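You operate a simulated robot arm through the tools that you are given. There is no shell and no other tool. Be economical: measure what you need, move in short steps, check, and stop when the job is done.

You are at the controls of a simulated two-armed robot. One attempt, no reset.

TASK
On the top of the green bench, fold the cloth in half and then in half again.

The check looks at the end state, three seconds after you hand in, the way a careful person would. Anything else that was tipped, shoved, dropped, spilled or broken makes it a failure. Flat cloth is picked up by pressing the open fingertips on it (5 to 10 N) and closing them slowly along it; thin cloth reads only 2 to 8 mm in the jaws.

THE ROBOT
Two 7-joint arms with two-finger parallel grippers on one trunk, on a base that drives. Base frame: it is fixed to the floor where the robot stands at the start and does not move with it; the origin is under the middle of the robot, x ahead of it, y to its left, z up. Readings come in mm, rad, newtons and seconds.
The left shoulder is at the start at [70, 134, 1151], the right one opposite. Places, roughly: top of the green bench [700, 100, 800]. Payload 1.57 kg a hand.
Tool frame (each hand has its own): the origin (TCP) lies between the finger pads and is the grasp point; the fingertips stand 30 mm ahead of it; z points along the fingers, y is the line along which they close. Largest opening 80 mm; finger width 17, thickness 12; the body of the gripper, 40 by 82 mm, starts 80 mm behind the TCP.
Orientation is that of the tool frame in the base frame, as [roll, pitch, yaw] about the fixed x, y, z axes, in that order (R = Rz(yaw) Ry(pitch) Rx(roll)). With the fingers straight down and closing along the base's y, the tool's x points along the base's -x, its y along +y and its z along -z.

THE INTERFACE
- The arms move only by the tool move_arm. It takes "left_targets", "right_targets" or both (then of equal length, played together; a hand with none holds still); each is a list that holds one entry, the list of rows, each a list of 7 numbers: the shift along the base's x, y, z in mm, then the turn, a rotation vector about the base's x, y, z in rad, then the opening, from 0 (shut) to 1 (fully open). In form: [[[dx, dy, dz, ax, ay, az, fingers], ...]]. A call has 1 to 12 rows; each row is the pose to reach, as a shift and turn from the pose commanded when the call began. A row lasts 0.2 s, in which the tool goes at most 50 mm and 0.15 rad; a call with a longer step from one row to the next is refused whole, and so is a gripper value outside its range. A pose out of reach is approached as far as the arm can. The call stops where the force on the tool passes 40 N (or 10 N more than at its start, if that is more) or the arm is blocked; 0.2 s more then pass. Each finger travels about 153 mm/s and halts on what it meets, pressing with about 24 N; the grip force reading is that of the motor and also rises with nothing between the fingers. The clock runs only during rows and for 0.2 s after the last one: add rows that repeat a pose to give the fingers time. The reply holds the time, the measured pose of the TCP, the force on the tool along the base axes, the opening and the grip force, in the units named above and with some noise.
- Cameras (640 x 400 px; columns grow to the right, rows downward): "scene" is now at [132.7, 2.7, 1367.2]; the picture's right is [0.03, -1.00, 0.00], its down [-0.70, -0.02, -0.71] and it looks along [0.71, 0.02, -0.70] (base axes); focal length 270 px, centre (320, 200). "left" rides on the left gripper at [72, 7, -122] in its tool frame; the picture's right is [-0.09, 1.00, 0.00], its down [-0.84, -0.08, -0.54] and it looks along [-0.54, -0.05, 0.84] (tool axes); focal length 238 px, centre (320, 200). "right" rides on the right gripper at [72, -7, -122] in its tool frame; the picture's right is [0.09, 1.00, 0.00], its down [-0.84, 0.08, -0.54] and it looks along [-0.54, 0.05, 0.84] (tool axes); focal length 238 px, centre (320, 200). There is no depth. A picture from a camera that has moved, and an enlarged one, comes with that camera's place and axes in the base frame and with its lens.
- snapshot(camera): a new picture of that camera. It takes no simulated time.
- slide_trunk(by): slides the trunk up (or, below 0, down) by that many mm; the arms and the scene camera ride with it, the base frame stays. It gives what a move gives, with no picture.
- roll_base(legs): drives the robot by 1 to 6 legs, each [ahead, left, turn to the left] in mm, mm and rad, along the robot's own axes; the way and the turn of a leg run together, so that a leg with both is an arc; at most 1500 mm and 3.142 rad a leg. The arms and the cameras ride along, it lands a little off, and it stops where it bumps. It gives what a move gives.
- turn_head(pan, tilt): turns the head with the scene camera to pan (to the left, within 1.501 rad either way) and tilt (down, from -0.506 to 1.204), counted from straight ahead of the robot. It gives what a move gives.
- enlarge(camera, box): a new picture of the part [left, top, right, bottom] of that camera's present view, enlarged. It takes no simulated time.
- sign_off(): hands the job in; it is judged then, once.

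Go step by step. Nothing tells you exact positions but the pictures and the camera data: compare them with the known pose of the tool, close in by small moves and look again before you grip or let go. The budget is 120 turns and 88 pictures, counting those below and the enlarged ones. Unless the task says otherwise, let go and move clear before handing in, and close with one line.

The tools are called after "Call:" as a command line: name --argument value ..., lists and objects as JSON in quotes. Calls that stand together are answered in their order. move_arm: Moves the arms, as the interface text tells. Its arguments: {"type":"object","properties":{"left_targets":{"type":"array","items":{"type":"array","items":{"type":"array","items":{"type":"number"}}}},"right_targets":{"type":"array","items":{"type":"array","items":{"type":"array","items":{"type":"number"}}}}},"required":[]} The other tools are called the same way: slide_trunk (by) slides the trunk up or down; roll_base (legs) drives the base; turn_head (pan, tilt) turns the head that bears the scene camera; snapshot (camera) takes a picture; enlarge (camera, box) takes an enlarged picture of a part of a camera's view; sign_off () hands the job in.

At the start:

```text
time_s: 0.0
left_position: [468.5, 176.8, 1006.3]
left_tcp_rot: [-3.141, -0.002, 3.141]
left_contact_force: [-0.4, -0.5, -0.3]
left_opening: 79.9
left_finger_force: 0.1
right_position: [407.2, -189.8, 1095.7]
right_tcp_rot: [-3.141, 0.0, 3.14]
right_contact_force: [0.1, -0.4, 0.2]
right_opening: 79.9
right_finger_force: 0.1
trunk travel left (down, up): [-725.0, 215.0]
robot x, y, heading: [-3.8, 2.3, -0.001]
head pan, tilt: [0.031, 0.778]
```

scene: 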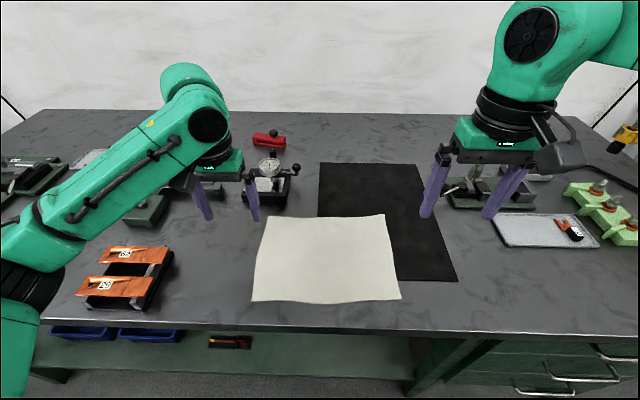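
right: 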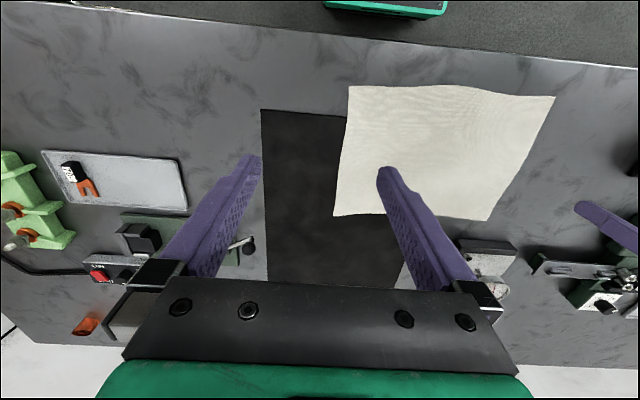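
left: 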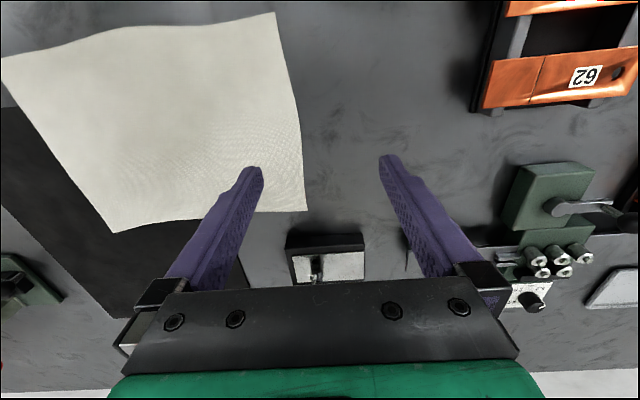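

I see a pale cloth at about x 394–650, y -165–158, overlapping a dark flat mat. I'll look closer before choosing the grasp.

Call:
enlarge --camera "scene" --box '[230, 140, 480, 320]'

Call:
enlarge --camera "right" --box '[230, 60, 570, 290]'

```text
2.22 times, centred on (355, 230) of scene
camera zoom: at [132.7, 2.7, 1367.2], right [0.03, -1.0, 0.0], down [-0.7, -0.02, -0.71], along [0.71, 0.02, -0.7], focal length 600 px, centre (242, 133)
```

zoom: 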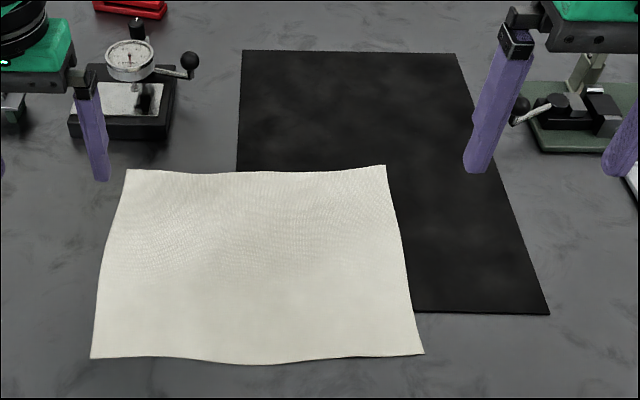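

```text
1.74 times, centred on (400, 175) of right
camera zoom: at [333.7, -195.3, 1217.2], right [-0.09, 1.0, 0.0], down [0.84, 0.08, 0.54], along [0.54, 0.05, -0.84], focal length 414 px, centre (181, 244)
```

zoom: 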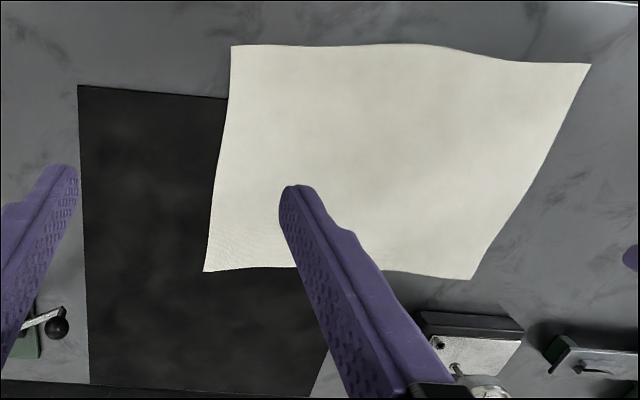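

The cloth lies partly on the thin mat, with near corners at about (392,159) and (405,-168). I'll move the base forward a little for reach and turn both hands so their fingers close along x.

Call:
roll_base --legs '[[60, 0, 0]]'

Call:
move_arm --left_targets '[[[0, 0, 0, 0, 0, 0.14, 0.8], [0, 0, 0, 0, 0, 0.28, 0.6], [0, 0, 0, 0, 0, 0.42, 0.45], [0, 0, 0, 0, 0, 0.56, 0.45], [0, 0, 0, 0, 0, 0.7, 0.45], [0, 0, 0, 0, 0, 0.84, 0.45], [0, 0, 0, 0, 0, 0.98, 0.45], [0, 0, 0, 0, 0, 1.12, 0.45], [0, 0, 0, 0, 0, 1.26, 0.45], [0, 0, 0, 0, 0, 1.4, 0.45], [0, 0, 0, 0, 0, 1.5, 0.45], [0, 0, 0, 0, 0, 1.571, 0.45]]]' --right_targets '[[[0, 0, 0, 0, 0, -0.14, 0.8], [0, 0, 0, 0, 0, -0.28, 0.6], [0, 0, 0, 0, 0, -0.42, 0.45], [0, 0, 0, 0, 0, -0.56, 0.45], [0, 0, 0, 0, 0, -0.7, 0.45], [0, 0, 0, 0, 0, -0.84, 0.45], [0, 0, 0, 0, 0, -0.98, 0.45], [0, 0, 0, 0, 0, -1.12, 0.45], [0, 0, 0, 0, 0, -1.26, 0.45], [0, 0, 0, 0, 0, -1.4, 0.45], [0, 0, 0, 0, 0, -1.5, 0.45], [0, 0, 0, 0, 0, -1.571, 0.45]]]'

```text
time_s: 1.0
left_position: [524.5, 175.7, 1007.9]
left_tcp_rot: [-3.141, 0.002, 3.141]
left_contact_force: [-0.1, -0.8, -0.1]
left_opening: 80.2
left_finger_force: 0.1
right_position: [464.6, -190.6, 1096.7]
right_tcp_rot: [-3.141, 0.003, 3.138]
right_contact_force: [-0.4, 0.0, -0.2]
right_opening: 79.9
right_finger_force: 0.0
trunk travel left (down, up): [-725.0, 215.0]
robot x, y, heading: [60.9, -1.0, 0.001]
head pan, tilt: [0.031, 0.778]
```

```text
time_s: 3.6
left_position: [528.2, 175.9, 1008.5]
left_tcp_rot: [3.14, 0.0, -1.57]
left_contact_force: [-0.4, 0.4, 0.8]
left_opening: 36.0
left_finger_force: 0.0
right_position: [466.3, -191.1, 1095.4]
right_tcp_rot: [-3.141, -0.001, 1.566]
right_contact_force: [-0.2, -0.3, -0.2]
right_opening: 35.8
right_finger_force: 0.2
trunk travel left (down, up): [-725.0, 215.0]
robot x, y, heading: [61.2, -1.3, -0.0]
head pan, tilt: [0.031, 0.778]
```

Both hands are turned. I'll bring them above the near corners and look.

Call:
move_arm --left_targets '[[[-22, -7, -26, 0, 0, 0, 0.45], [-44, -14, -51, 0, 0, 0, 0.45], [-66, -21, -77, 0, 0, 0, 0.45], [-88, -29, -102, 0, 0, 0, 0.45], [-112, -37, -128, 0, 0, 0, 0.45], [-112, -37, -128, 0, 0, 0, 0.45]]]' --right_targets '[[[-7, 9, -43, 0, 0, 0, 0.45], [-14, 18, -86, 0, 0, 0, 0.45], [-21, 27, -129, 0, 0, 0, 0.45], [-29, 36, -172, 0, 0, 0, 0.45], [-37, 45, -215, 0, 0, 0, 0.45], [-37, 45, -215, 0, 0, 0, 0.45]]]'

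Call:
snapshot --camera "scene"

Call:
snapshot --camera "left"

Call:
snapshot --camera "right"

```text
time_s: 5.0
left_position: [412.8, 138.3, 881.9]
left_tcp_rot: [-3.138, 0.0, -1.573]
left_contact_force: [-0.5, -0.2, 0.7]
left_opening: 36.1
left_finger_force: 0.1
right_position: [428.1, -146.3, 883.0]
right_tcp_rot: [3.133, -0.001, 1.565]
right_contact_force: [-1.4, -14.5, 45.1]
right_opening: 35.6
right_finger_force: 0.1
trunk travel left (down, up): [-725.0, 215.0]
robot x, y, heading: [60.9, 0.7, -0.003]
head pan, tilt: [0.031, 0.778]
```

```text
82 pictures are left
camera scene: at [188.6, 1.4, 1368.2], right [0.03, -1.0, 0.0], down [-0.7, -0.02, -0.71], along [0.71, 0.02, -0.7], focal length 270 px, centre (320, 200)
```

scene: 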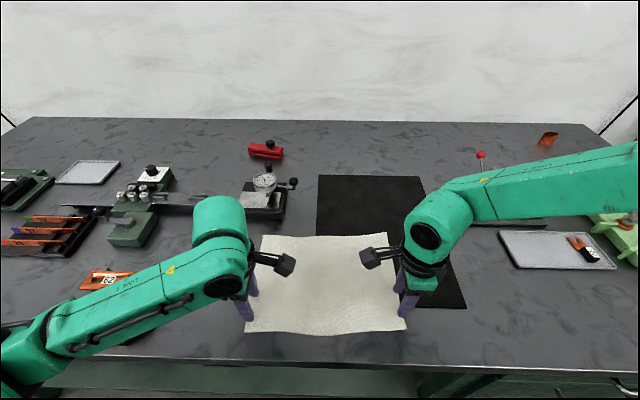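

```text
81 pictures are left
camera left: at [405.7, 67.3, 1004.3], right [-1.0, 0.09, 0.0], down [0.08, 0.84, 0.54], along [0.05, 0.54, -0.84], focal length 238 px, centre (320, 200)
```

left: 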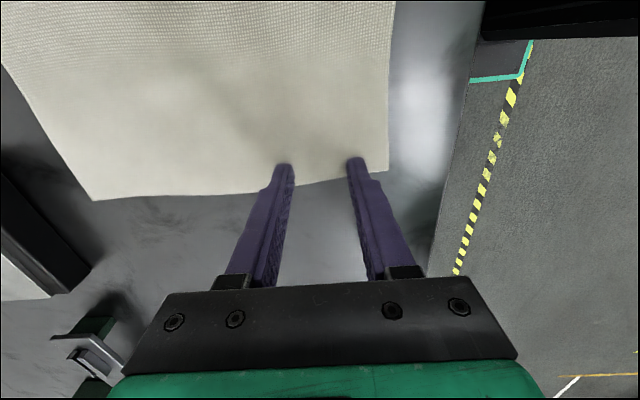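

```text
80 pictures are left
camera right: at [418.6, -73.5, 1006.0], right [1.0, 0.09, 0.01], down [0.07, -0.84, 0.54], along [0.05, -0.54, -0.84], focal length 238 px, centre (320, 200)
```

right: 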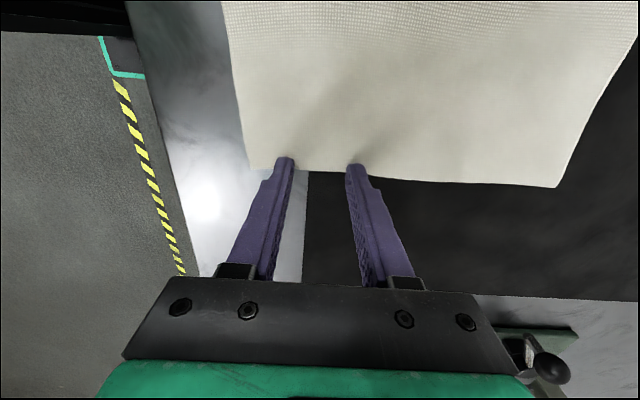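

The right tip is already in contact at tip height about 853, so the top is nearer z≈850 than 800. That also makes the camera estimates agree, putting the near corners at about (368,143) and (377,-152). I'll lift, shift toward the edge and look again.

Call:
move_arm --left_targets '[[[0, 0, 20, 0, 0, 0, 0.45], [-10, -5, 20, 0, 0, 0, 0.4], [-21, -10, 20, 0, 0, 0, 0.35], [-21, -10, 20, 0, 0, 0, 0.35]]]' --right_targets '[[[0, 0, 20, 0, 0, 0, 0.45], [-14, 5, 20, 0, 0, 0, 0.4], [-27, 9, 20, 0, 0, 0, 0.35], [-27, 9, 20, 0, 0, 0, 0.35]]]'

Call:
snapshot --camera "left"

Call:
snapshot --camera "right"

```text
time_s: 6.0
left_position: [394.0, 130.5, 899.2]
left_tcp_rot: [3.141, -0.001, -1.572]
left_contact_force: [0.0, -0.1, 0.1]
left_opening: 28.3
left_finger_force: 0.0
right_position: [401.6, -138.4, 899.8]
right_tcp_rot: [3.141, -0.001, 1.567]
right_contact_force: [-0.5, -0.1, -0.2]
right_opening: 28.1
right_finger_force: 0.1
trunk travel left (down, up): [-725.0, 215.0]
robot x, y, heading: [61.1, 4.1, -0.001]
head pan, tilt: [0.031, 0.778]
```

```text
79 pictures are left
camera left: at [387.6, 58.2, 1021.9], right [-1.0, 0.09, 0.0], down [0.08, 0.84, 0.54], along [0.05, 0.54, -0.84], focal length 238 px, centre (320, 200)
```

left: 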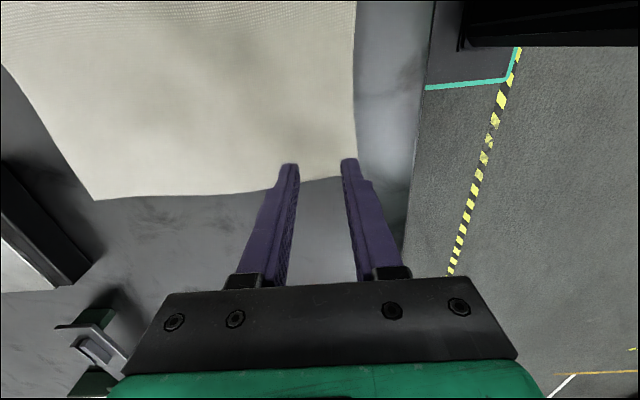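

```text
78 pictures are left
camera right: at [392.9, -64.1, 1022.0], right [1.0, 0.09, 0.0], down [0.08, -0.84, 0.54], along [0.05, -0.54, -0.84], focal length 238 px, centre (320, 200)
```

right: 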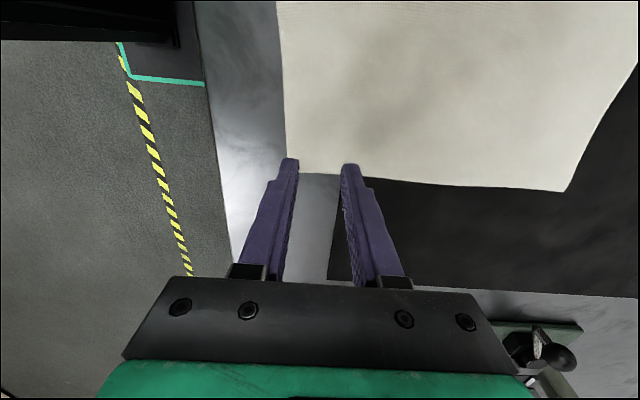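

The outer fingers now sit just inside the cloth's near edge at both corners. I'll press down gently.

Call:
move_arm --left_targets '[[[0, 0, -10, 0, 0, 0, 0.35], [0, 0, -16, 0, 0, 0, 0.35], [0, 0, -19, 0, 0, 0, 0.35], [0, 0, -20, 0, 0, 0, 0.35], [0, 0, -20, 0, 0, 0, 0.35]]]' --right_targets '[[[0, 0, -8, 0, 0, 0, 0.35], [0, 0, -12, 0, 0, 0, 0.35], [0, 0, -15, 0, 0, 0, 0.35], [0, 0, -16, 0, 0, 0, 0.35], [0, 0, -16, 0, 0, 0, 0.35]]]'

```text
time_s: 7.2
left_position: [392.4, 128.4, 881.9]
left_tcp_rot: [-3.132, 0.0, -1.569]
left_contact_force: [3.0, 6.1, 39.9]
left_opening: 25.9
left_finger_force: 0.1
right_position: [398.5, -137.8, 887.7]
right_tcp_rot: [3.138, -0.001, 1.566]
right_contact_force: [0.3, 0.0, 0.4]
right_opening: 27.9
right_finger_force: 0.1
trunk travel left (down, up): [-725.0, 215.0]
robot x, y, heading: [56.3, 2.1, -0.001]
head pan, tilt: [0.031, 0.778]
```

Left presses too hard and right is just short of the cloth. I'll trim both.

Call:
move_arm --left_targets '[[[0, 0, 1.5, 0, 0, 0, 0.35], [0, 0, 1.5, 0, 0, 0, 0.35]]]' --right_targets '[[[0, 0, -1, 0, 0, 0, 0.35], [0, 0, -2, 0, 0, 0, 0.35]]]'

```text
time_s: 7.8
left_position: [392.2, 128.4, 881.1]
left_tcp_rot: [-3.138, -0.001, -1.573]
left_contact_force: [5.3, 3.0, 29.8]
left_opening: 24.8
left_finger_force: 0.0
right_position: [399.6, -136.9, 884.4]
right_tcp_rot: [3.136, 0.0, 1.568]
right_contact_force: [-0.8, -1.0, 10.0]
right_opening: 27.0
right_finger_force: 0.1
trunk travel left (down, up): [-725.0, 215.0]
robot x, y, heading: [60.5, 0.1, -0.001]
head pan, tilt: [0.031, 0.778]
```

Call:
move_arm --left_targets '[[[0, 0, 1.5, 0, 0, 0, 0.35], [0, 0, 3, 0, 0, 0, 0.35]]]'

```text
time_s: 8.4
left_position: [390.2, 129.6, 881.4]
left_tcp_rot: [3.14, -0.001, -1.573]
left_contact_force: [-0.3, 0.3, -0.5]
left_opening: 27.8
left_finger_force: 0.0
right_position: [399.3, -136.1, 884.1]
right_tcp_rot: [3.135, 0.0, 1.567]
right_contact_force: [-2.2, -4.5, 26.4]
right_opening: 27.2
right_finger_force: 0.1
trunk travel left (down, up): [-725.0, 215.0]
robot x, y, heading: [54.5, 1.2, 0.001]
head pan, tilt: [0.031, 0.778]
```

Call:
move_arm --left_targets '[[[0, 0, -1, 0, 0, 0, 0.35], [0, 0, -1, 0, 0, 0, 0.35], [0, 0, -1, 0, 0, 0, 0.35]]]' --right_targets '[[[0, 0, 1.5, 0, 0, 0, 0.35], [0, 0, 1.5, 0, 0, 0, 0.35], [0, 0, 1.5, 0, 0, 0, 0.35]]]'

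```text
time_s: 9.2
left_position: [391.9, 129.7, 882.3]
left_tcp_rot: [-3.141, -0.002, -1.572]
left_contact_force: [-0.1, 0.1, -0.2]
left_opening: 28.1
left_finger_force: 0.0
right_position: [399.4, -136.5, 884.1]
right_tcp_rot: [3.138, 0.003, 1.568]
right_contact_force: [-0.9, -2.8, 14.9]
right_opening: 26.7
right_finger_force: 0.2
trunk travel left (down, up): [-725.0, 215.0]
robot x, y, heading: [61.1, 0.6, 0.0]
head pan, tilt: [0.031, 0.778]
```

Call:
move_arm --left_targets '[[[0, 0, -1, 0, 0, 0, 0.35], [0, 0, -1, 0, 0, 0, 0.35], [0, 0, -1, 0, 0, 0, 0.35]]]' --right_targets '[[[0, 0, 0.7, 0, 0, 0, 0.35], [0, 0, 0.7, 0, 0, 0, 0.35], [0, 0, 0.7, 0, 0, 0, 0.35]]]'

```text
time_s: 10.0
left_position: [393.0, 128.9, 881.4]
left_tcp_rot: [-3.139, 0.001, -1.574]
left_contact_force: [-0.7, 0.5, 5.1]
left_opening: 28.2
left_finger_force: 0.3
right_position: [402.3, -136.4, 884.1]
right_tcp_rot: [-3.14, 0.0, 1.568]
right_contact_force: [-0.9, 0.2, 1.6]
right_opening: 27.0
right_finger_force: 0.1
trunk travel left (down, up): [-725.0, 215.0]
robot x, y, heading: [56.6, 1.1, -0.0]
head pan, tilt: [0.031, 0.778]
```

Contact is in the right range. I'll close both grippers slowly along the cloth.

Call:
move_arm --left_targets '[[[0, 0, -0.4, 0, 0, 0, 0.33], [0, 0, -0.4, 0, 0, 0, 0.29], [0, 0, -0.4, 0, 0, 0, 0.25], [0, 0, -0.4, 0, 0, 0, 0.21], [0, 0, -0.4, 0, 0, 0, 0.17], [0, 0, -0.4, 0, 0, 0, 0.13], [0, 0, -0.4, 0, 0, 0, 0.09], [0, 0, -0.4, 0, 0, 0, 0.05], [0, 0, -0.4, 0, 0, 0, 0.0], [0, 0, -0.4, 0, 0, 0, 0.0], [0, 0, -0.4, 0, 0, 0, 0.0]]]' --right_targets '[[[0, 0, -0.7, 0, 0, 0, 0.35], [0, 0, -0.8, 0, 0, 0, 0.3], [0, 0, -0.8, 0, 0, 0, 0.25], [0, 0, -0.8, 0, 0, 0, 0.21], [0, 0, -0.8, 0, 0, 0, 0.17], [0, 0, -0.8, 0, 0, 0, 0.13], [0, 0, -0.8, 0, 0, 0, 0.09], [0, 0, -0.8, 0, 0, 0, 0.05], [0, 0, -0.8, 0, 0, 0, 0.0], [0, 0, -0.8, 0, 0, 0, 0.0], [0, 0, -0.8, 0, 0, 0, 0.0]]]'

Call:
snapshot --camera "left"

Call:
snapshot --camera "right"

```text
time_s: 12.4
left_position: [393.4, 129.1, 882.2]
left_tcp_rot: [-3.14, 0.0, -1.573]
left_contact_force: [-0.5, -0.1, 18.0]
left_opening: 2.3
left_finger_force: 23.8
right_position: [400.1, -138.2, 884.4]
right_tcp_rot: [3.14, 0.0, 1.566]
right_contact_force: [-0.2, -0.2, 0.5]
right_opening: 0.0
right_finger_force: 21.2
trunk travel left (down, up): [-725.0, 215.0]
robot x, y, heading: [57.5, 0.5, -0.005]
head pan, tilt: [0.031, 0.778]
```

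```text
77 pictures are left
camera left: at [385.5, 57.3, 1003.7], right [-1.0, 0.09, 0.0], down [0.08, 0.84, 0.54], along [0.05, 0.54, -0.84], focal length 238 px, centre (320, 200)
```

left: 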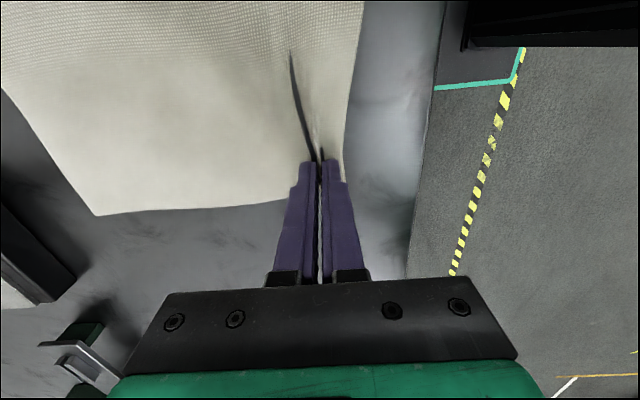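

```text
76 pictures are left
camera right: at [392.2, -64.4, 1006.5], right [1.0, 0.09, 0.0], down [0.07, -0.84, 0.54], along [0.05, -0.54, -0.84], focal length 238 px, centre (320, 200)
```

right: 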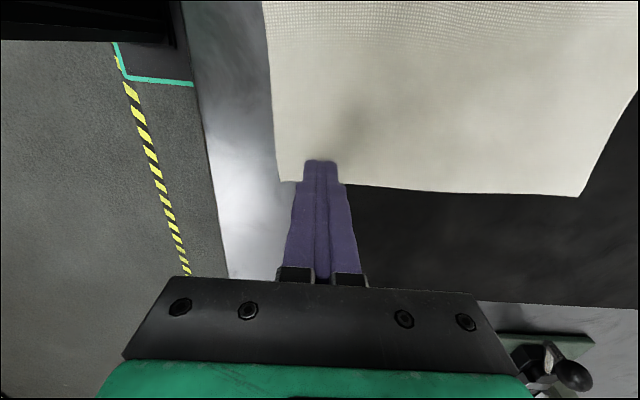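

The left hand holds the corner, but the right missed it. I'll reopen the right and press a bit deeper.

Call:
move_arm --right_targets '[[[0, 0, 8, 0, 0, 0, 0.15], [0, 0, 8, 0, 0, 0, 0.35], [0, 0, 4, 0, 0, 0, 0.35], [0, 0, 0, 0, 0, 0, 0.35], [0, 0, -1, 0, 0, 0, 0.35], [0, 0, -1, 0, 0, 0, 0.35], [0, 0, -1, 0, 0, 0, 0.35]]]'

```text
time_s: 14.0
left_position: [391.2, 129.0, 881.9]
left_tcp_rot: [-3.139, 0.001, -1.571]
left_contact_force: [2.0, -0.2, 9.7]
left_opening: 1.8
left_finger_force: 23.7
right_position: [400.9, -137.6, 884.1]
right_tcp_rot: [3.139, 0.0, 1.57]
right_contact_force: [-1.1, -3.0, 17.9]
right_opening: 27.5
right_finger_force: 0.2
trunk travel left (down, up): [-725.0, 215.0]
robot x, y, heading: [59.9, -0.1, -0.003]
head pan, tilt: [0.031, 0.778]
```

Call:
move_arm --right_targets '[[[0, 0, 0.3, 0, 0, 0, 0.32], [0, 0, 0.3, 0, 0, 0, 0.28], [0, 0, 0.3, 0, 0, 0, 0.24], [0, 0, 0.3, 0, 0, 0, 0.2], [0, 0, 0.3, 0, 0, 0, 0.16], [0, 0, 0.3, 0, 0, 0, 0.12], [0, 0, 0.3, 0, 0, 0, 0.08], [0, 0, 0.3, 0, 0, 0, 0.04], [0, 0, 0.3, 0, 0, 0, 0.0], [0, 0, 0.3, 0, 0, 0, 0.0]]]'

Call:
snapshot --camera "right"

```text
time_s: 16.2
left_position: [393.3, 128.0, 880.9]
left_tcp_rot: [-3.138, 0.001, -1.573]
left_contact_force: [-1.2, 0.1, 17.9]
left_opening: 2.1
left_finger_force: 23.4
right_position: [400.6, -137.2, 881.6]
right_tcp_rot: [-3.14, 0.001, 1.568]
right_contact_force: [0.5, 0.2, -0.3]
right_opening: 0.0
right_finger_force: 21.1
trunk travel left (down, up): [-725.0, 215.0]
robot x, y, heading: [58.6, 0.7, -0.004]
head pan, tilt: [0.031, 0.778]
```

```text
75 pictures are left
camera right: at [391.8, -64.3, 1005.3], right [1.0, 0.09, 0.0], down [0.07, -0.84, 0.54], along [0.05, -0.54, -0.84], focal length 238 px, centre (320, 200)
```

right: 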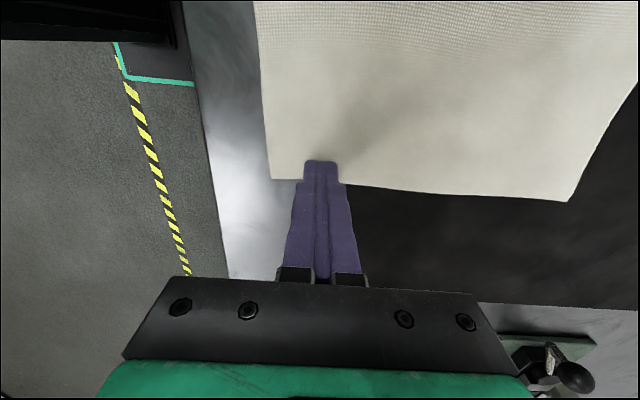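

The right inner finger was resting on the mat's edge (x≈413) while the outer one hung free. I'll shift outward so both fingers are off the mat, where the cloth edge is now at x≈363.

Call:
move_arm --right_targets '[[[0, 0, 10, 0, 0, 0, 0.15], [-14, 0, 10, 0, 0, 0, 0.3], [-14, 0, 10, 0, 0, 0, 0.3], [-14, 0, 5, 0, 0, 0, 0.3], [-14, 0, 1, 0, 0, 0, 0.3], [-14, 0, -0.5, 0, 0, 0, 0.3], [-14, 0, -0.5, 0, 0, 0, 0.3], [-14, 0, -0.5, 0, 0, 0, 0.3]]]'

Call:
snapshot --camera "right"

```text
time_s: 18.0
left_position: [393.2, 130.1, 880.4]
left_tcp_rot: [-3.137, -0.002, -1.574]
left_contact_force: [0.7, -0.2, 19.8]
left_opening: 2.2
left_finger_force: 23.9
right_position: [387.8, -136.5, 883.6]
right_tcp_rot: [3.139, -0.001, 1.567]
right_contact_force: [-0.7, 0.1, 0.5]
right_opening: 24.0
right_finger_force: 0.0
trunk travel left (down, up): [-725.0, 215.0]
robot x, y, heading: [56.5, -2.7, -0.007]
head pan, tilt: [0.031, 0.778]
```

```text
74 pictures are left
camera right: at [378.6, -63.8, 1005.2], right [1.0, 0.09, 0.0], down [0.07, -0.84, 0.54], along [0.05, -0.54, -0.84], focal length 238 px, centre (320, 200)
```

right: 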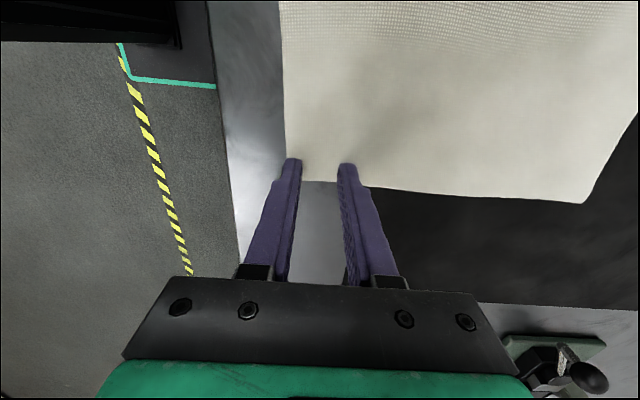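

Call:
move_arm --right_targets '[[[0, 0, -1, 0, 0, 0, 0.3], [0, 0, -1.5, 0, 0, 0, 0.3], [0, 0, -1.5, 0, 0, 0, 0.3], [0, 0, -1.5, 0, 0, 0, 0.3]]]'

```text
time_s: 19.0
left_position: [393.0, 128.9, 880.8]
left_tcp_rot: [-3.137, -0.001, -1.574]
left_contact_force: [3.1, -0.2, 16.4]
left_opening: 2.1
left_finger_force: 23.6
right_position: [386.0, -135.8, 881.2]
right_tcp_rot: [3.14, -0.001, 1.567]
right_contact_force: [-0.1, -1.7, 6.5]
right_opening: 24.2
right_finger_force: 0.0
trunk travel left (down, up): [-725.0, 215.0]
robot x, y, heading: [61.6, -0.2, -0.004]
head pan, tilt: [0.031, 0.778]
```

Call:
move_arm --right_targets '[[[0, 0, -0.5, 0, 0, 0, 0.27], [0, 0, -0.5, 0, 0, 0, 0.24], [0, 0, -0.5, 0, 0, 0, 0.2], [0, 0, -0.5, 0, 0, 0, 0.16], [0, 0, -0.5, 0, 0, 0, 0.12], [0, 0, -0.5, 0, 0, 0, 0.08], [0, 0, -0.5, 0, 0, 0, 0.04], [0, 0, -0.5, 0, 0, 0, 0.0], [0, 0, -0.5, 0, 0, 0, 0.0]]]'

Call:
snapshot --camera "right"

```text
time_s: 21.0
left_position: [393.4, 129.3, 881.8]
left_tcp_rot: [-3.137, 0.0, -1.571]
left_contact_force: [1.3, -1.1, 12.3]
left_opening: 2.1
left_finger_force: 23.8
right_position: [387.1, -137.7, 881.2]
right_tcp_rot: [3.14, -0.001, 1.568]
right_contact_force: [-1.0, -0.3, 14.4]
right_opening: 0.0
right_finger_force: 21.2
trunk travel left (down, up): [-725.0, 215.0]
robot x, y, heading: [58.5, 0.7, -0.004]
head pan, tilt: [0.031, 0.778]
```

```text
73 pictures are left
camera right: at [378.1, -63.7, 1003.6], right [1.0, 0.09, 0.0], down [0.07, -0.84, 0.54], along [0.05, -0.54, -0.84], focal length 238 px, centre (320, 200)
```

right: 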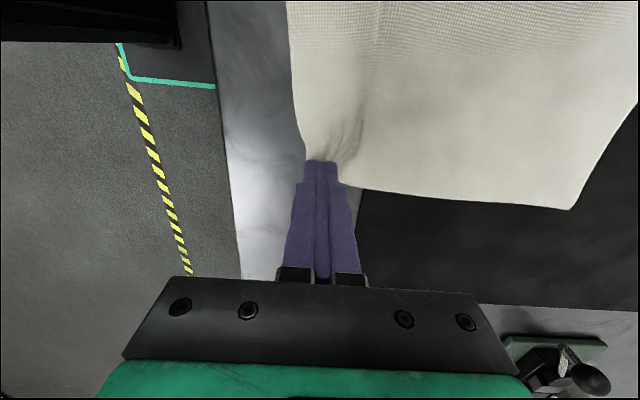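

A ridge formed but the fingers closed below it. I'll reopen above and press again, slightly firmer.

Call:
move_arm --right_targets '[[[0, 0, 10, 0, 0, 0, 0.0], [1, 0, 12, 0, 0, 0, 0.3], [1, 0, 12, 0, 0, 0, 0.3], [1, 0, 6, 0, 0, 0, 0.3], [1, 0, 1, 0, 0, 0, 0.3], [1, 0, -0.5, 0, 0, 0, 0.3], [1, 0, -0.5, 0, 0, 0, 0.3], [1, 0, -0.5, 0, 0, 0, 0.3]]]'

Call:
snapshot --camera "right"

```text
time_s: 22.8
left_position: [392.8, 128.7, 882.4]
left_tcp_rot: [-3.14, 0.0, -1.574]
left_contact_force: [1.5, -0.3, 9.0]
left_opening: 2.1
left_finger_force: 23.5
right_position: [388.2, -136.4, 882.2]
right_tcp_rot: [3.138, -0.001, 1.566]
right_contact_force: [0.9, -3.1, 21.2]
right_opening: 23.8
right_finger_force: 0.1
trunk travel left (down, up): [-725.0, 215.0]
robot x, y, heading: [61.2, -1.1, -0.004]
head pan, tilt: [0.031, 0.778]
```

```text
72 pictures are left
camera right: at [379.4, -63.3, 1003.6], right [1.0, 0.09, 0.0], down [0.07, -0.84, 0.54], along [0.05, -0.54, -0.84], focal length 238 px, centre (320, 200)
```

right: 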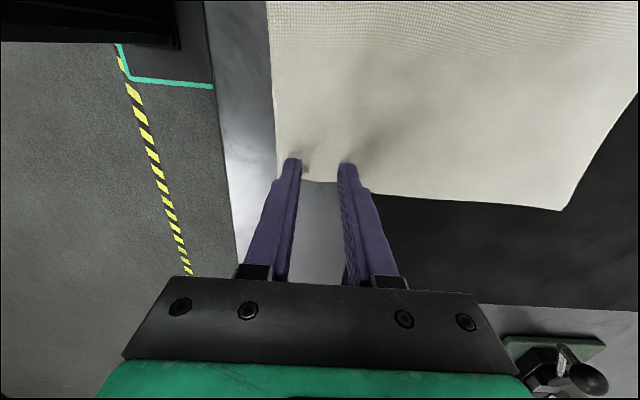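

Call:
move_arm --right_targets '[[[0, 0, 0.8, 0, 0, 0, 0.28], [0, 0, 0.8, 0, 0, 0, 0.255], [0, 0, 0.8, 0, 0, 0, 0.23], [0, 0, 0.8, 0, 0, 0, 0.205], [0, 0, 0.8, 0, 0, 0, 0.18], [0, 0, 0.8, 0, 0, 0, 0.155], [0, 0, 0.8, 0, 0, 0, 0.13], [0, 0, 0.8, 0, 0, 0, 0.105], [0, 0, 0.8, 0, 0, 0, 0.08], [0, 0, 0.8, 0, 0, 0, 0.055], [0, 0, 0.8, 0, 0, 0, 0.03], [0, 0, 0.8, 0, 0, 0, 0.0]]]'

Call:
snapshot --camera "right"

```text
time_s: 25.4
left_position: [391.6, 129.5, 881.0]
left_tcp_rot: [-3.138, 0.0, -1.573]
left_contact_force: [-2.7, 0.4, 15.9]
left_opening: 2.1
left_finger_force: 24.0
right_position: [388.7, -136.6, 882.4]
right_tcp_rot: [3.14, 0.0, 1.567]
right_contact_force: [-1.4, -0.2, 2.6]
right_opening: 0.2
right_finger_force: 21.5
trunk travel left (down, up): [-725.0, 215.0]
robot x, y, heading: [60.7, -0.4, -0.002]
head pan, tilt: [0.031, 0.778]
```

```text
71 pictures are left
camera right: at [379.0, -63.4, 1003.9], right [1.0, 0.09, 0.0], down [0.07, -0.84, 0.54], along [0.05, -0.54, -0.84], focal length 238 px, centre (320, 200)
```

right: 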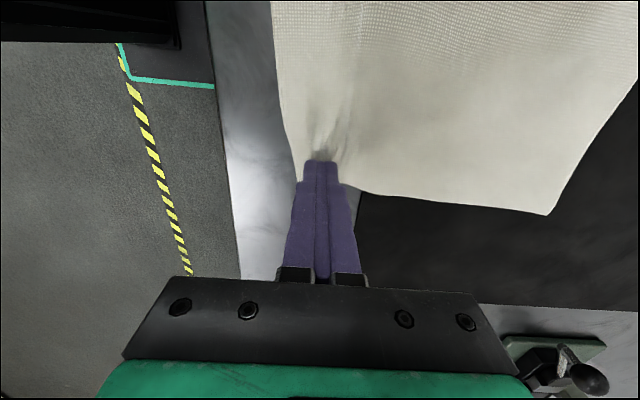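

Still slipping under. I'll use a wider opening and firmer pressure maintained during the close.

Call:
move_arm --right_targets '[[[0, 0, 10, 0, 0, 0, 0.0], [-3, 0, 12, 0, 0, 0, 0.36], [-3, 0, 12, 0, 0, 0, 0.36], [-3, 0, 6, 0, 0, 0, 0.36], [-3, 0, 1, 0, 0, 0, 0.36], [-3, 0, -1.5, 0, 0, 0, 0.36], [-3, 0, -1.5, 0, 0, 0, 0.36], [-3, 0, -1.5, 0, 0, 0, 0.36]]]'

Call:
snapshot --camera "right"

```text
time_s: 27.2
left_position: [391.3, 128.6, 881.4]
left_tcp_rot: [-3.139, 0.0, -1.571]
left_contact_force: [1.7, -0.5, 2.9]
left_opening: 2.1
left_finger_force: 24.1
right_position: [384.0, -136.5, 881.1]
right_tcp_rot: [3.134, 0.001, 1.567]
right_contact_force: [1.4, -4.7, 38.0]
right_opening: 29.2
right_finger_force: 0.6
trunk travel left (down, up): [-725.0, 215.0]
robot x, y, heading: [56.9, 0.4, -0.005]
head pan, tilt: [0.031, 0.778]
```

```text
70 pictures are left
camera right: at [375.0, -63.1, 1003.4], right [1.0, 0.09, 0.01], down [0.07, -0.84, 0.54], along [0.05, -0.54, -0.84], focal length 238 px, centre (320, 200)
```

right: 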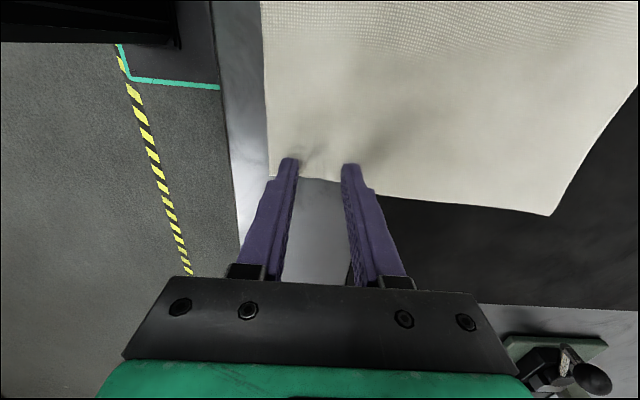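

Call:
move_arm --right_targets '[[[0, 0, 2, 0, 0, 0, 0.36], [0, 0, 2, 0, 0, 0, 0.33], [0, 0, 2, 0, 0, 0, 0.3], [0, 0, 2, 0, 0, 0, 0.26], [0, 0, 1.8, 0, 0, 0, 0.22], [0, 0, 1.6, 0, 0, 0, 0.18], [0, 0, 1.4, 0, 0, 0, 0.14], [0, 0, 1.2, 0, 0, 0, 0.1], [0, 0, 1.2, 0, 0, 0, 0.06], [0, 0, 1.2, 0, 0, 0, 0.03], [0, 0, 1.2, 0, 0, 0, 0.0], [0, 0, 1.2, 0, 0, 0, 0.0]]]'

Call:
snapshot --camera "right"

```text
time_s: 29.8
left_position: [392.0, 129.3, 881.0]
left_tcp_rot: [-3.138, -0.001, -1.573]
left_contact_force: [0.1, -0.6, 7.2]
left_opening: 2.2
left_finger_force: 23.1
right_position: [384.6, -135.4, 881.3]
right_tcp_rot: [3.138, 0.003, 1.567]
right_contact_force: [-1.0, 0.3, 19.4]
right_opening: 2.2
right_finger_force: 24.1
trunk travel left (down, up): [-725.0, 215.0]
robot x, y, heading: [61.3, -1.8, 0.003]
head pan, tilt: [0.031, 0.778]
```

```text
69 pictures are left
camera right: at [375.9, -62.7, 1003.4], right [1.0, 0.09, 0.0], down [0.07, -0.84, 0.54], along [0.05, -0.54, -0.84], focal length 238 px, centre (320, 200)
```

right: 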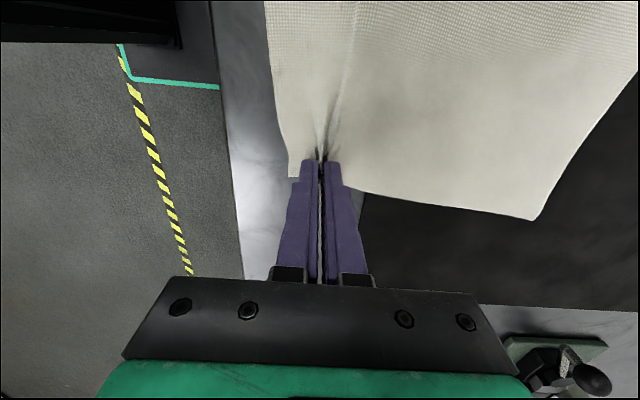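

Both corners now read about 2 mm in the jaws. I'll lift both a little and look.

Call:
move_arm --left_targets '[[[0, 0, 10, 0, 0, 0, 0], [0, 0, 25, 0, 0, 0, 0], [0, 0, 40, 0, 0, 0, 0], [0, 0, 40, 0, 0, 0, 0]]]' --right_targets '[[[0, 0, 10, 0, 0, 0, 0], [0, 0, 25, 0, 0, 0, 0], [0, 0, 40, 0, 0, 0, 0], [0, 0, 40, 0, 0, 0, 0]]]'

Call:
snapshot --camera "scene"

Call:
snapshot --camera "left"

Call:
snapshot --camera "right"

```text
time_s: 30.8
left_position: [396.6, 130.9, 920.2]
left_tcp_rot: [3.14, 0.0, -1.572]
left_contact_force: [0.2, -1.0, 0.8]
left_opening: 2.6
left_finger_force: 23.9
right_position: [386.4, -137.2, 921.1]
right_tcp_rot: [-3.141, 0.003, 1.567]
right_contact_force: [-0.1, 0.5, 0.7]
right_opening: 2.3
right_finger_force: 23.7
trunk travel left (down, up): [-725.0, 215.0]
robot x, y, heading: [59.9, 0.2, -0.006]
head pan, tilt: [0.031, 0.778]
```

```text
68 pictures are left
camera scene: at [191.9, 2.4, 1367.1], right [0.03, -1.0, 0.0], down [-0.7, -0.02, -0.71], along [0.71, 0.02, -0.7], focal length 270 px, centre (320, 200)
```

scene: 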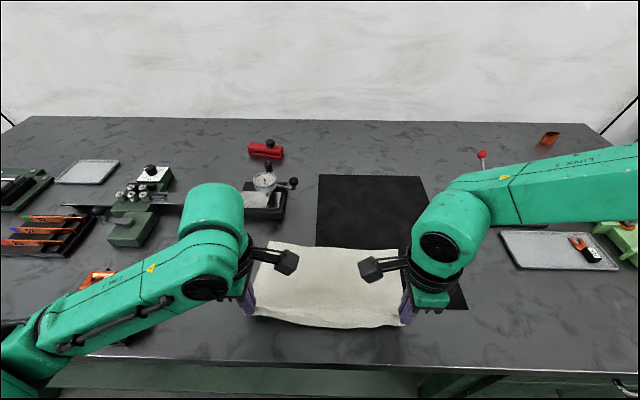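

```text
67 pictures are left
camera left: at [387.7, 59.5, 1042.5], right [-1.0, 0.09, 0.0], down [0.08, 0.84, 0.54], along [0.05, 0.54, -0.84], focal length 238 px, centre (320, 200)
```

left: 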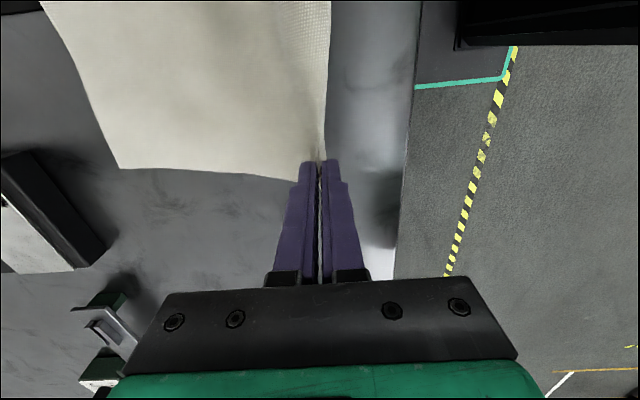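

```text
66 pictures are left
camera right: at [377.9, -63.7, 1042.5], right [1.0, 0.09, 0.0], down [0.08, -0.84, 0.54], along [0.05, -0.54, -0.84], focal length 238 px, centre (320, 200)
```

right: 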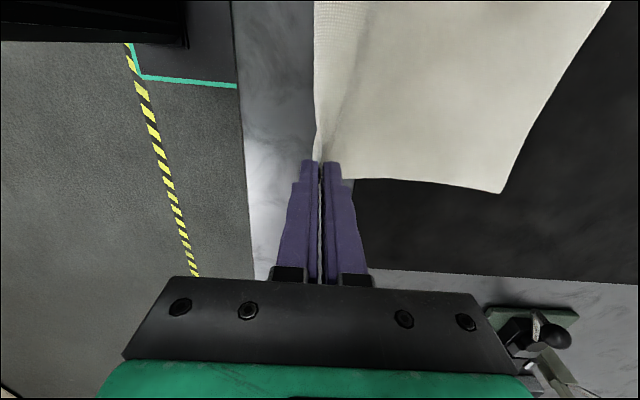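

The cloth lifts, but a ridge parallel to the edge would leave a hem folded under when flipped. I'll set it back down, release, and regrasp with the fingers closing along y right at the near edge.

Call:
move_arm --left_targets '[[[0, 0, -15, 0, 0, 0, 0], [-2, 0, -30, 0, 0, 0, 0], [-4, 0, -35, 0, 0, 0, 0], [-4, 0, -35, 0, 0, 0, 0.2], [-4, 0, -35, 0, 0, 0, 0.4], [-4, 0, -35, 0, 0, 0, 0.4], [-4, 0, -5, 0, 0, 0, 0.4], [-4, 0, 35, 0, 0, 0, 0.4], [-4, 0, 75, 0, 0, 0, 0.4]]]' --right_targets '[[[0, 0, -15, 0, 0, 0, 0], [-2, 0, -30, 0, 0, 0, 0], [-4, 0, -35, 0, 0, 0, 0], [-4, 0, -35, 0, 0, 0, 0.2], [-4, 0, -35, 0, 0, 0, 0.4], [-4, 0, -35, 0, 0, 0, 0.4], [-4, 0, -5, 0, 0, 0, 0.4], [-4, 0, 35, 0, 0, 0, 0.4], [-4, 0, 75, 0, 0, 0, 0.4]]]'

Call:
move_arm --left_targets '[[[0, 0, 0, 0, 0, -0.14, 0.4], [0, 0, 0, 0, 0, -0.28, 0.4], [0, 0, 0, 0, 0, -0.42, 0.4], [0, 0, 0, 0, 0, -0.56, 0.4], [0, 0, 0, 0, 0, -0.7, 0.4], [0, 0, 0, 0, 0, -0.84, 0.4], [0, 0, 0, 0, 0, -0.98, 0.4], [0, 0, 0, 0, 0, -1.12, 0.4], [0, 0, 0, 0, 0, -1.26, 0.4], [0, 0, 0, 0, 0, -1.4, 0.4], [0, 0, 0, 0, 0, -1.5, 0.4], [0, 0, 0, 0, 0, -1.571, 0.4]]]' --right_targets '[[[0, 0, 0, 0, 0, 0.14, 0.4], [0, 0, 0, 0, 0, 0.28, 0.4], [0, 0, 0, 0, 0, 0.42, 0.4], [0, 0, 0, 0, 0, 0.56, 0.4], [0, 0, 0, 0, 0, 0.7, 0.4], [0, 0, 0, 0, 0, 0.84, 0.4], [0, 0, 0, 0, 0, 0.98, 0.4], [0, 0, 0, 0, 0, 1.12, 0.4], [0, 0, 0, 0, 0, 1.26, 0.4], [0, 0, 0, 0, 0, 1.4, 0.4], [0, 0, 0, 0, 0, 1.5, 0.4], [0, 0, 0, 0, 0, 1.571, 0.4]]]'

Call:
snapshot --camera "left"

Call:
snapshot --camera "right"

```text
time_s: 32.8
left_position: [399.5, 139.6, 991.8]
left_tcp_rot: [-3.14, -0.003, -1.575]
left_contact_force: [-0.4, 0.1, 0.0]
left_opening: 32.0
left_finger_force: 0.1
left hand out of reach, approached as far as the arm can: row 8, 9
right_position: [380.8, -135.4, 996.3]
right_tcp_rot: [-3.141, 0.002, 1.569]
right_contact_force: [-0.1, -0.2, 0.5]
right_opening: 32.3
right_finger_force: 0.1
trunk travel left (down, up): [-725.0, 215.0]
robot x, y, heading: [62.9, -0.4, -0.007]
head pan, tilt: [0.031, 0.778]
```

```text
time_s: 35.4
left_position: [398.0, 139.4, 991.7]
left_tcp_rot: [-3.141, -0.001, 3.139]
left_contact_force: [-0.2, -0.1, -0.2]
left_opening: 31.9
left_finger_force: 0.0
right_position: [382.2, -137.3, 993.6]
right_tcp_rot: [3.141, 0.0, -3.141]
right_contact_force: [0.0, 0.5, 0.7]
right_opening: 32.0
right_finger_force: 0.1
trunk travel left (down, up): [-725.0, 215.0]
robot x, y, heading: [60.5, -3.4, -0.001]
head pan, tilt: [0.031, 0.778]
```

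```text
65 pictures are left
camera left: at [326.9, 147.1, 1114.6], right [0.1, 1.0, 0.0], down [0.84, -0.08, 0.54], along [0.54, -0.05, -0.84], focal length 238 px, centre (320, 200)
```

left: 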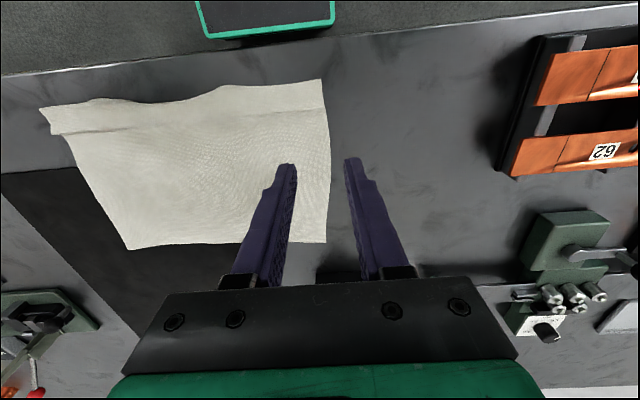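

```text
64 pictures are left
camera right: at [308.2, -142.3, 1117.2], right [-0.09, 1.0, 0.0], down [0.84, 0.08, 0.54], along [0.54, 0.05, -0.84], focal length 238 px, centre (320, 200)
```

right: 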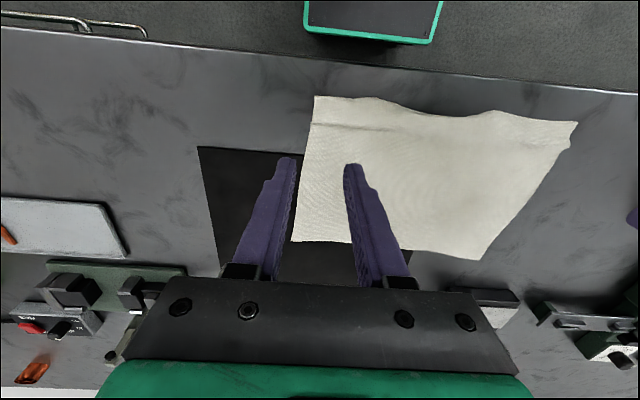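

The near corners are now at about (354,147) and (352,-144). I'll move above the near edge with the fingers closing along y.

Call:
move_arm --left_targets '[[[-10, -5, -30, 0, 0, 0, 0.34], [-24, -12, -60, 0, 0, 0, 0.34], [-38, -18, -92, 0, 0, 0, 0.34], [-38, -18, -92, 0, 0, 0, 0.34]]]' --right_targets '[[[-8, 6, -30, 0, 0, 0, 0.34], [-16, 12, -60, 0, 0, 0, 0.34], [-24, 19, -94, 0, 0, 0, 0.34], [-24, 19, -94, 0, 0, 0, 0.34]]]'

Call:
snapshot --camera "left"

Call:
snapshot --camera "right"

```text
time_s: 36.4
left_position: [381.8, 114.0, 903.7]
left_tcp_rot: [3.139, -0.005, -3.139]
left_contact_force: [-0.1, 0.3, 0.1]
left_opening: 27.4
left_finger_force: 0.1
left hand out of reach, approached as far as the arm can: row 1, 2, 3, 4
right_position: [357.1, -119.1, 902.3]
right_tcp_rot: [3.14, 0.0, 3.139]
right_contact_force: [-0.4, -0.6, -0.8]
right_opening: 27.1
right_finger_force: 0.0
trunk travel left (down, up): [-725.0, 215.0]
robot x, y, heading: [60.2, -3.2, 0.001]
head pan, tilt: [0.031, 0.778]
```

```text
63 pictures are left
camera left: at [310.6, 121.5, 1025.3], right [0.09, 1.0, 0.0], down [0.84, -0.08, 0.54], along [0.54, -0.05, -0.84], focal length 238 px, centre (320, 200)
```

left: 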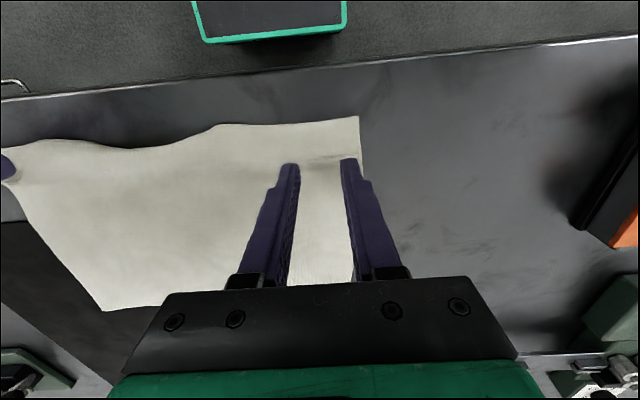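

```text
62 pictures are left
camera right: at [283.6, -124.5, 1025.3], right [-0.09, 1.0, 0.0], down [0.84, 0.08, 0.54], along [0.54, 0.05, -0.84], focal length 238 px, centre (320, 200)
```

right: 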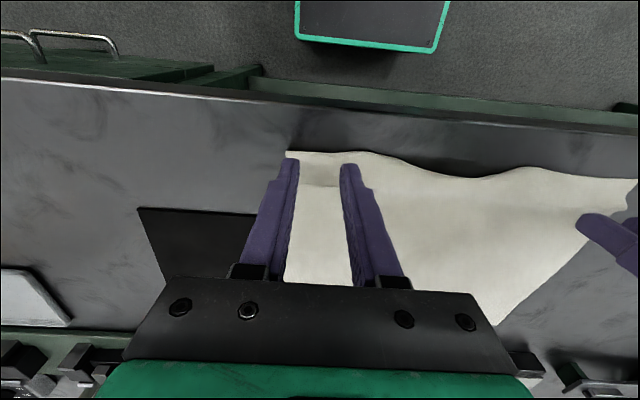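

The left arm can't come in close enough, so I'll raise both hands and roll the base back 60 mm.

Call:
move_arm --left_targets '[[[0, 0, 30, 0, 0, 0, 0.34], [20, 0, 30, 0, 0, 0, 0.34], [45, 0, 30, 0, 0, 0, 0.34]]]' --right_targets '[[[0, 0, 30, 0, 0, 0, 0.34], [30, 0, 30, 0, 0, 0, 0.34], [60, 0, 30, 0, 0, 0, 0.34]]]'

Call:
roll_base --legs '[[-60, 0, 0]]'

```text
time_s: 37.2
left_position: [430.0, 116.0, 933.2]
left_tcp_rot: [-3.142, -0.003, 3.141]
left_contact_force: [0.3, 0.0, 0.1]
left_opening: 27.3
left_finger_force: 0.0
left hand out of reach, approached as far as the arm can: row 1
right_position: [422.0, -118.3, 929.5]
right_tcp_rot: [-3.141, -0.004, 3.139]
right_contact_force: [-0.8, 0.3, -0.5]
right_opening: 27.4
right_finger_force: 0.1
trunk travel left (down, up): [-725.0, 215.0]
robot x, y, heading: [59.4, 0.7, -0.006]
head pan, tilt: [0.031, 0.778]
```

```text
time_s: 38.1
left_position: [371.3, 115.8, 932.7]
left_tcp_rot: [-3.141, -0.004, 3.139]
left_contact_force: [-0.2, -0.1, -0.4]
left_opening: 27.3
left_finger_force: 0.0
right_position: [362.8, -118.5, 928.8]
right_tcp_rot: [3.141, -0.001, 3.139]
right_contact_force: [-0.4, -0.4, 0.7]
right_opening: 27.3
right_finger_force: 0.1
trunk travel left (down, up): [-725.0, 215.0]
robot x, y, heading: [-1.8, 0.3, -0.005]
head pan, tilt: [0.031, 0.778]
```

Call:
move_arm --left_targets '[[[-5, 2, -20, 0, 0, 0, 0.34], [-11, 4, -38, 0, 0, 0, 0.34], [-11, 4, -38, 0, 0, 0, 0.34]]]' --right_targets '[[[-2, 0, -18, 0, 0, 0, 0.34], [-4, 0, -34, 0, 0, 0, 0.34], [-4, 0, -34, 0, 0, 0, 0.34]]]'

Call:
snapshot --camera "left"

Call:
snapshot --camera "right"

Call:
snapshot --camera "scene"

```text
time_s: 38.9
left_position: [358.2, 119.6, 893.7]
left_tcp_rot: [-3.14, -0.001, 3.137]
left_contact_force: [0.3, -0.4, 0.7]
left_opening: 27.2
left_finger_force: 0.0
right_position: [357.6, -119.7, 896.2]
right_tcp_rot: [3.141, 0.002, 3.138]
right_contact_force: [1.2, -0.2, 0.7]
right_opening: 27.1
right_finger_force: 0.1
trunk travel left (down, up): [-725.0, 215.0]
robot x, y, heading: [-3.8, 0.7, -0.002]
head pan, tilt: [0.031, 0.778]
```

```text
61 pictures are left
camera left: at [286.0, 127.2, 1017.7], right [0.09, 1.0, 0.0], down [0.84, -0.08, 0.54], along [0.54, -0.05, -0.84], focal length 238 px, centre (320, 200)
```

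left: 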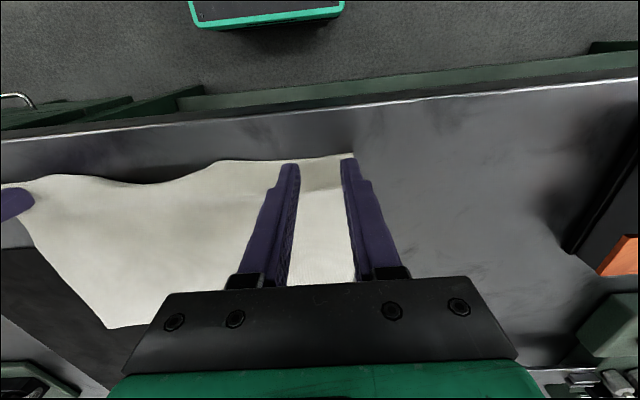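

```text
60 pictures are left
camera right: at [283.1, -123.9, 1018.9], right [-0.09, 1.0, 0.0], down [0.84, 0.07, 0.54], along [0.54, 0.05, -0.84], focal length 238 px, centre (320, 200)
```

right: 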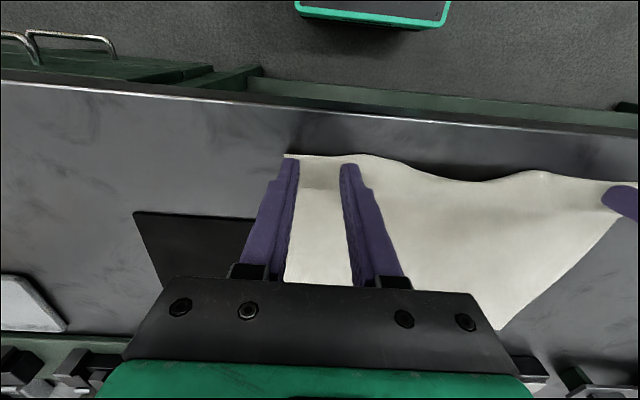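

```text
59 pictures are left
camera scene: at [132.0, 2.3, 1367.3], right [0.03, -1.0, 0.0], down [-0.7, -0.02, -0.71], along [0.71, 0.02, -0.7], focal length 270 px, centre (320, 200)
```

scene: 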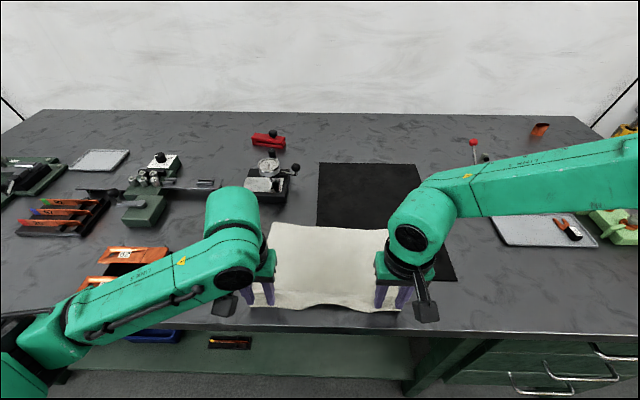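

The fingers straddle the near edge at each corner. I'll lower to light contact.

Call:
move_arm --left_targets '[[[4, 0, -5, 0, 0, 0, 0.34], [4, 0, -9, 0, 0, 0, 0.34], [4, 0, -11.5, 0, 0, 0, 0.34], [4, 0, -11.5, 0, 0, 0, 0.34], [4, 0, -11.5, 0, 0, 0, 0.34]]]' --right_targets '[[[1, 0, -5, 0, 0, 0, 0.34], [1, 0, -10, 0, 0, 0, 0.34], [1, 0, -13, 0, 0, 0, 0.34], [1, 0, -13, 0, 0, 0, 0.34], [1, 0, -13, 0, 0, 0, 0.34]]]'

```text
time_s: 40.1
left_position: [362.5, 118.1, 884.0]
left_tcp_rot: [3.14, -0.001, 3.139]
left_contact_force: [-0.7, -0.4, -0.3]
left_opening: 27.1
left_finger_force: 0.1
right_position: [359.1, -117.6, 883.1]
right_tcp_rot: [3.141, -0.001, 3.138]
right_contact_force: [0.1, -0.2, 0.7]
right_opening: 27.2
right_finger_force: 0.1
trunk travel left (down, up): [-725.0, 215.0]
robot x, y, heading: [-2.5, 1.2, -0.005]
head pan, tilt: [0.031, 0.778]
```

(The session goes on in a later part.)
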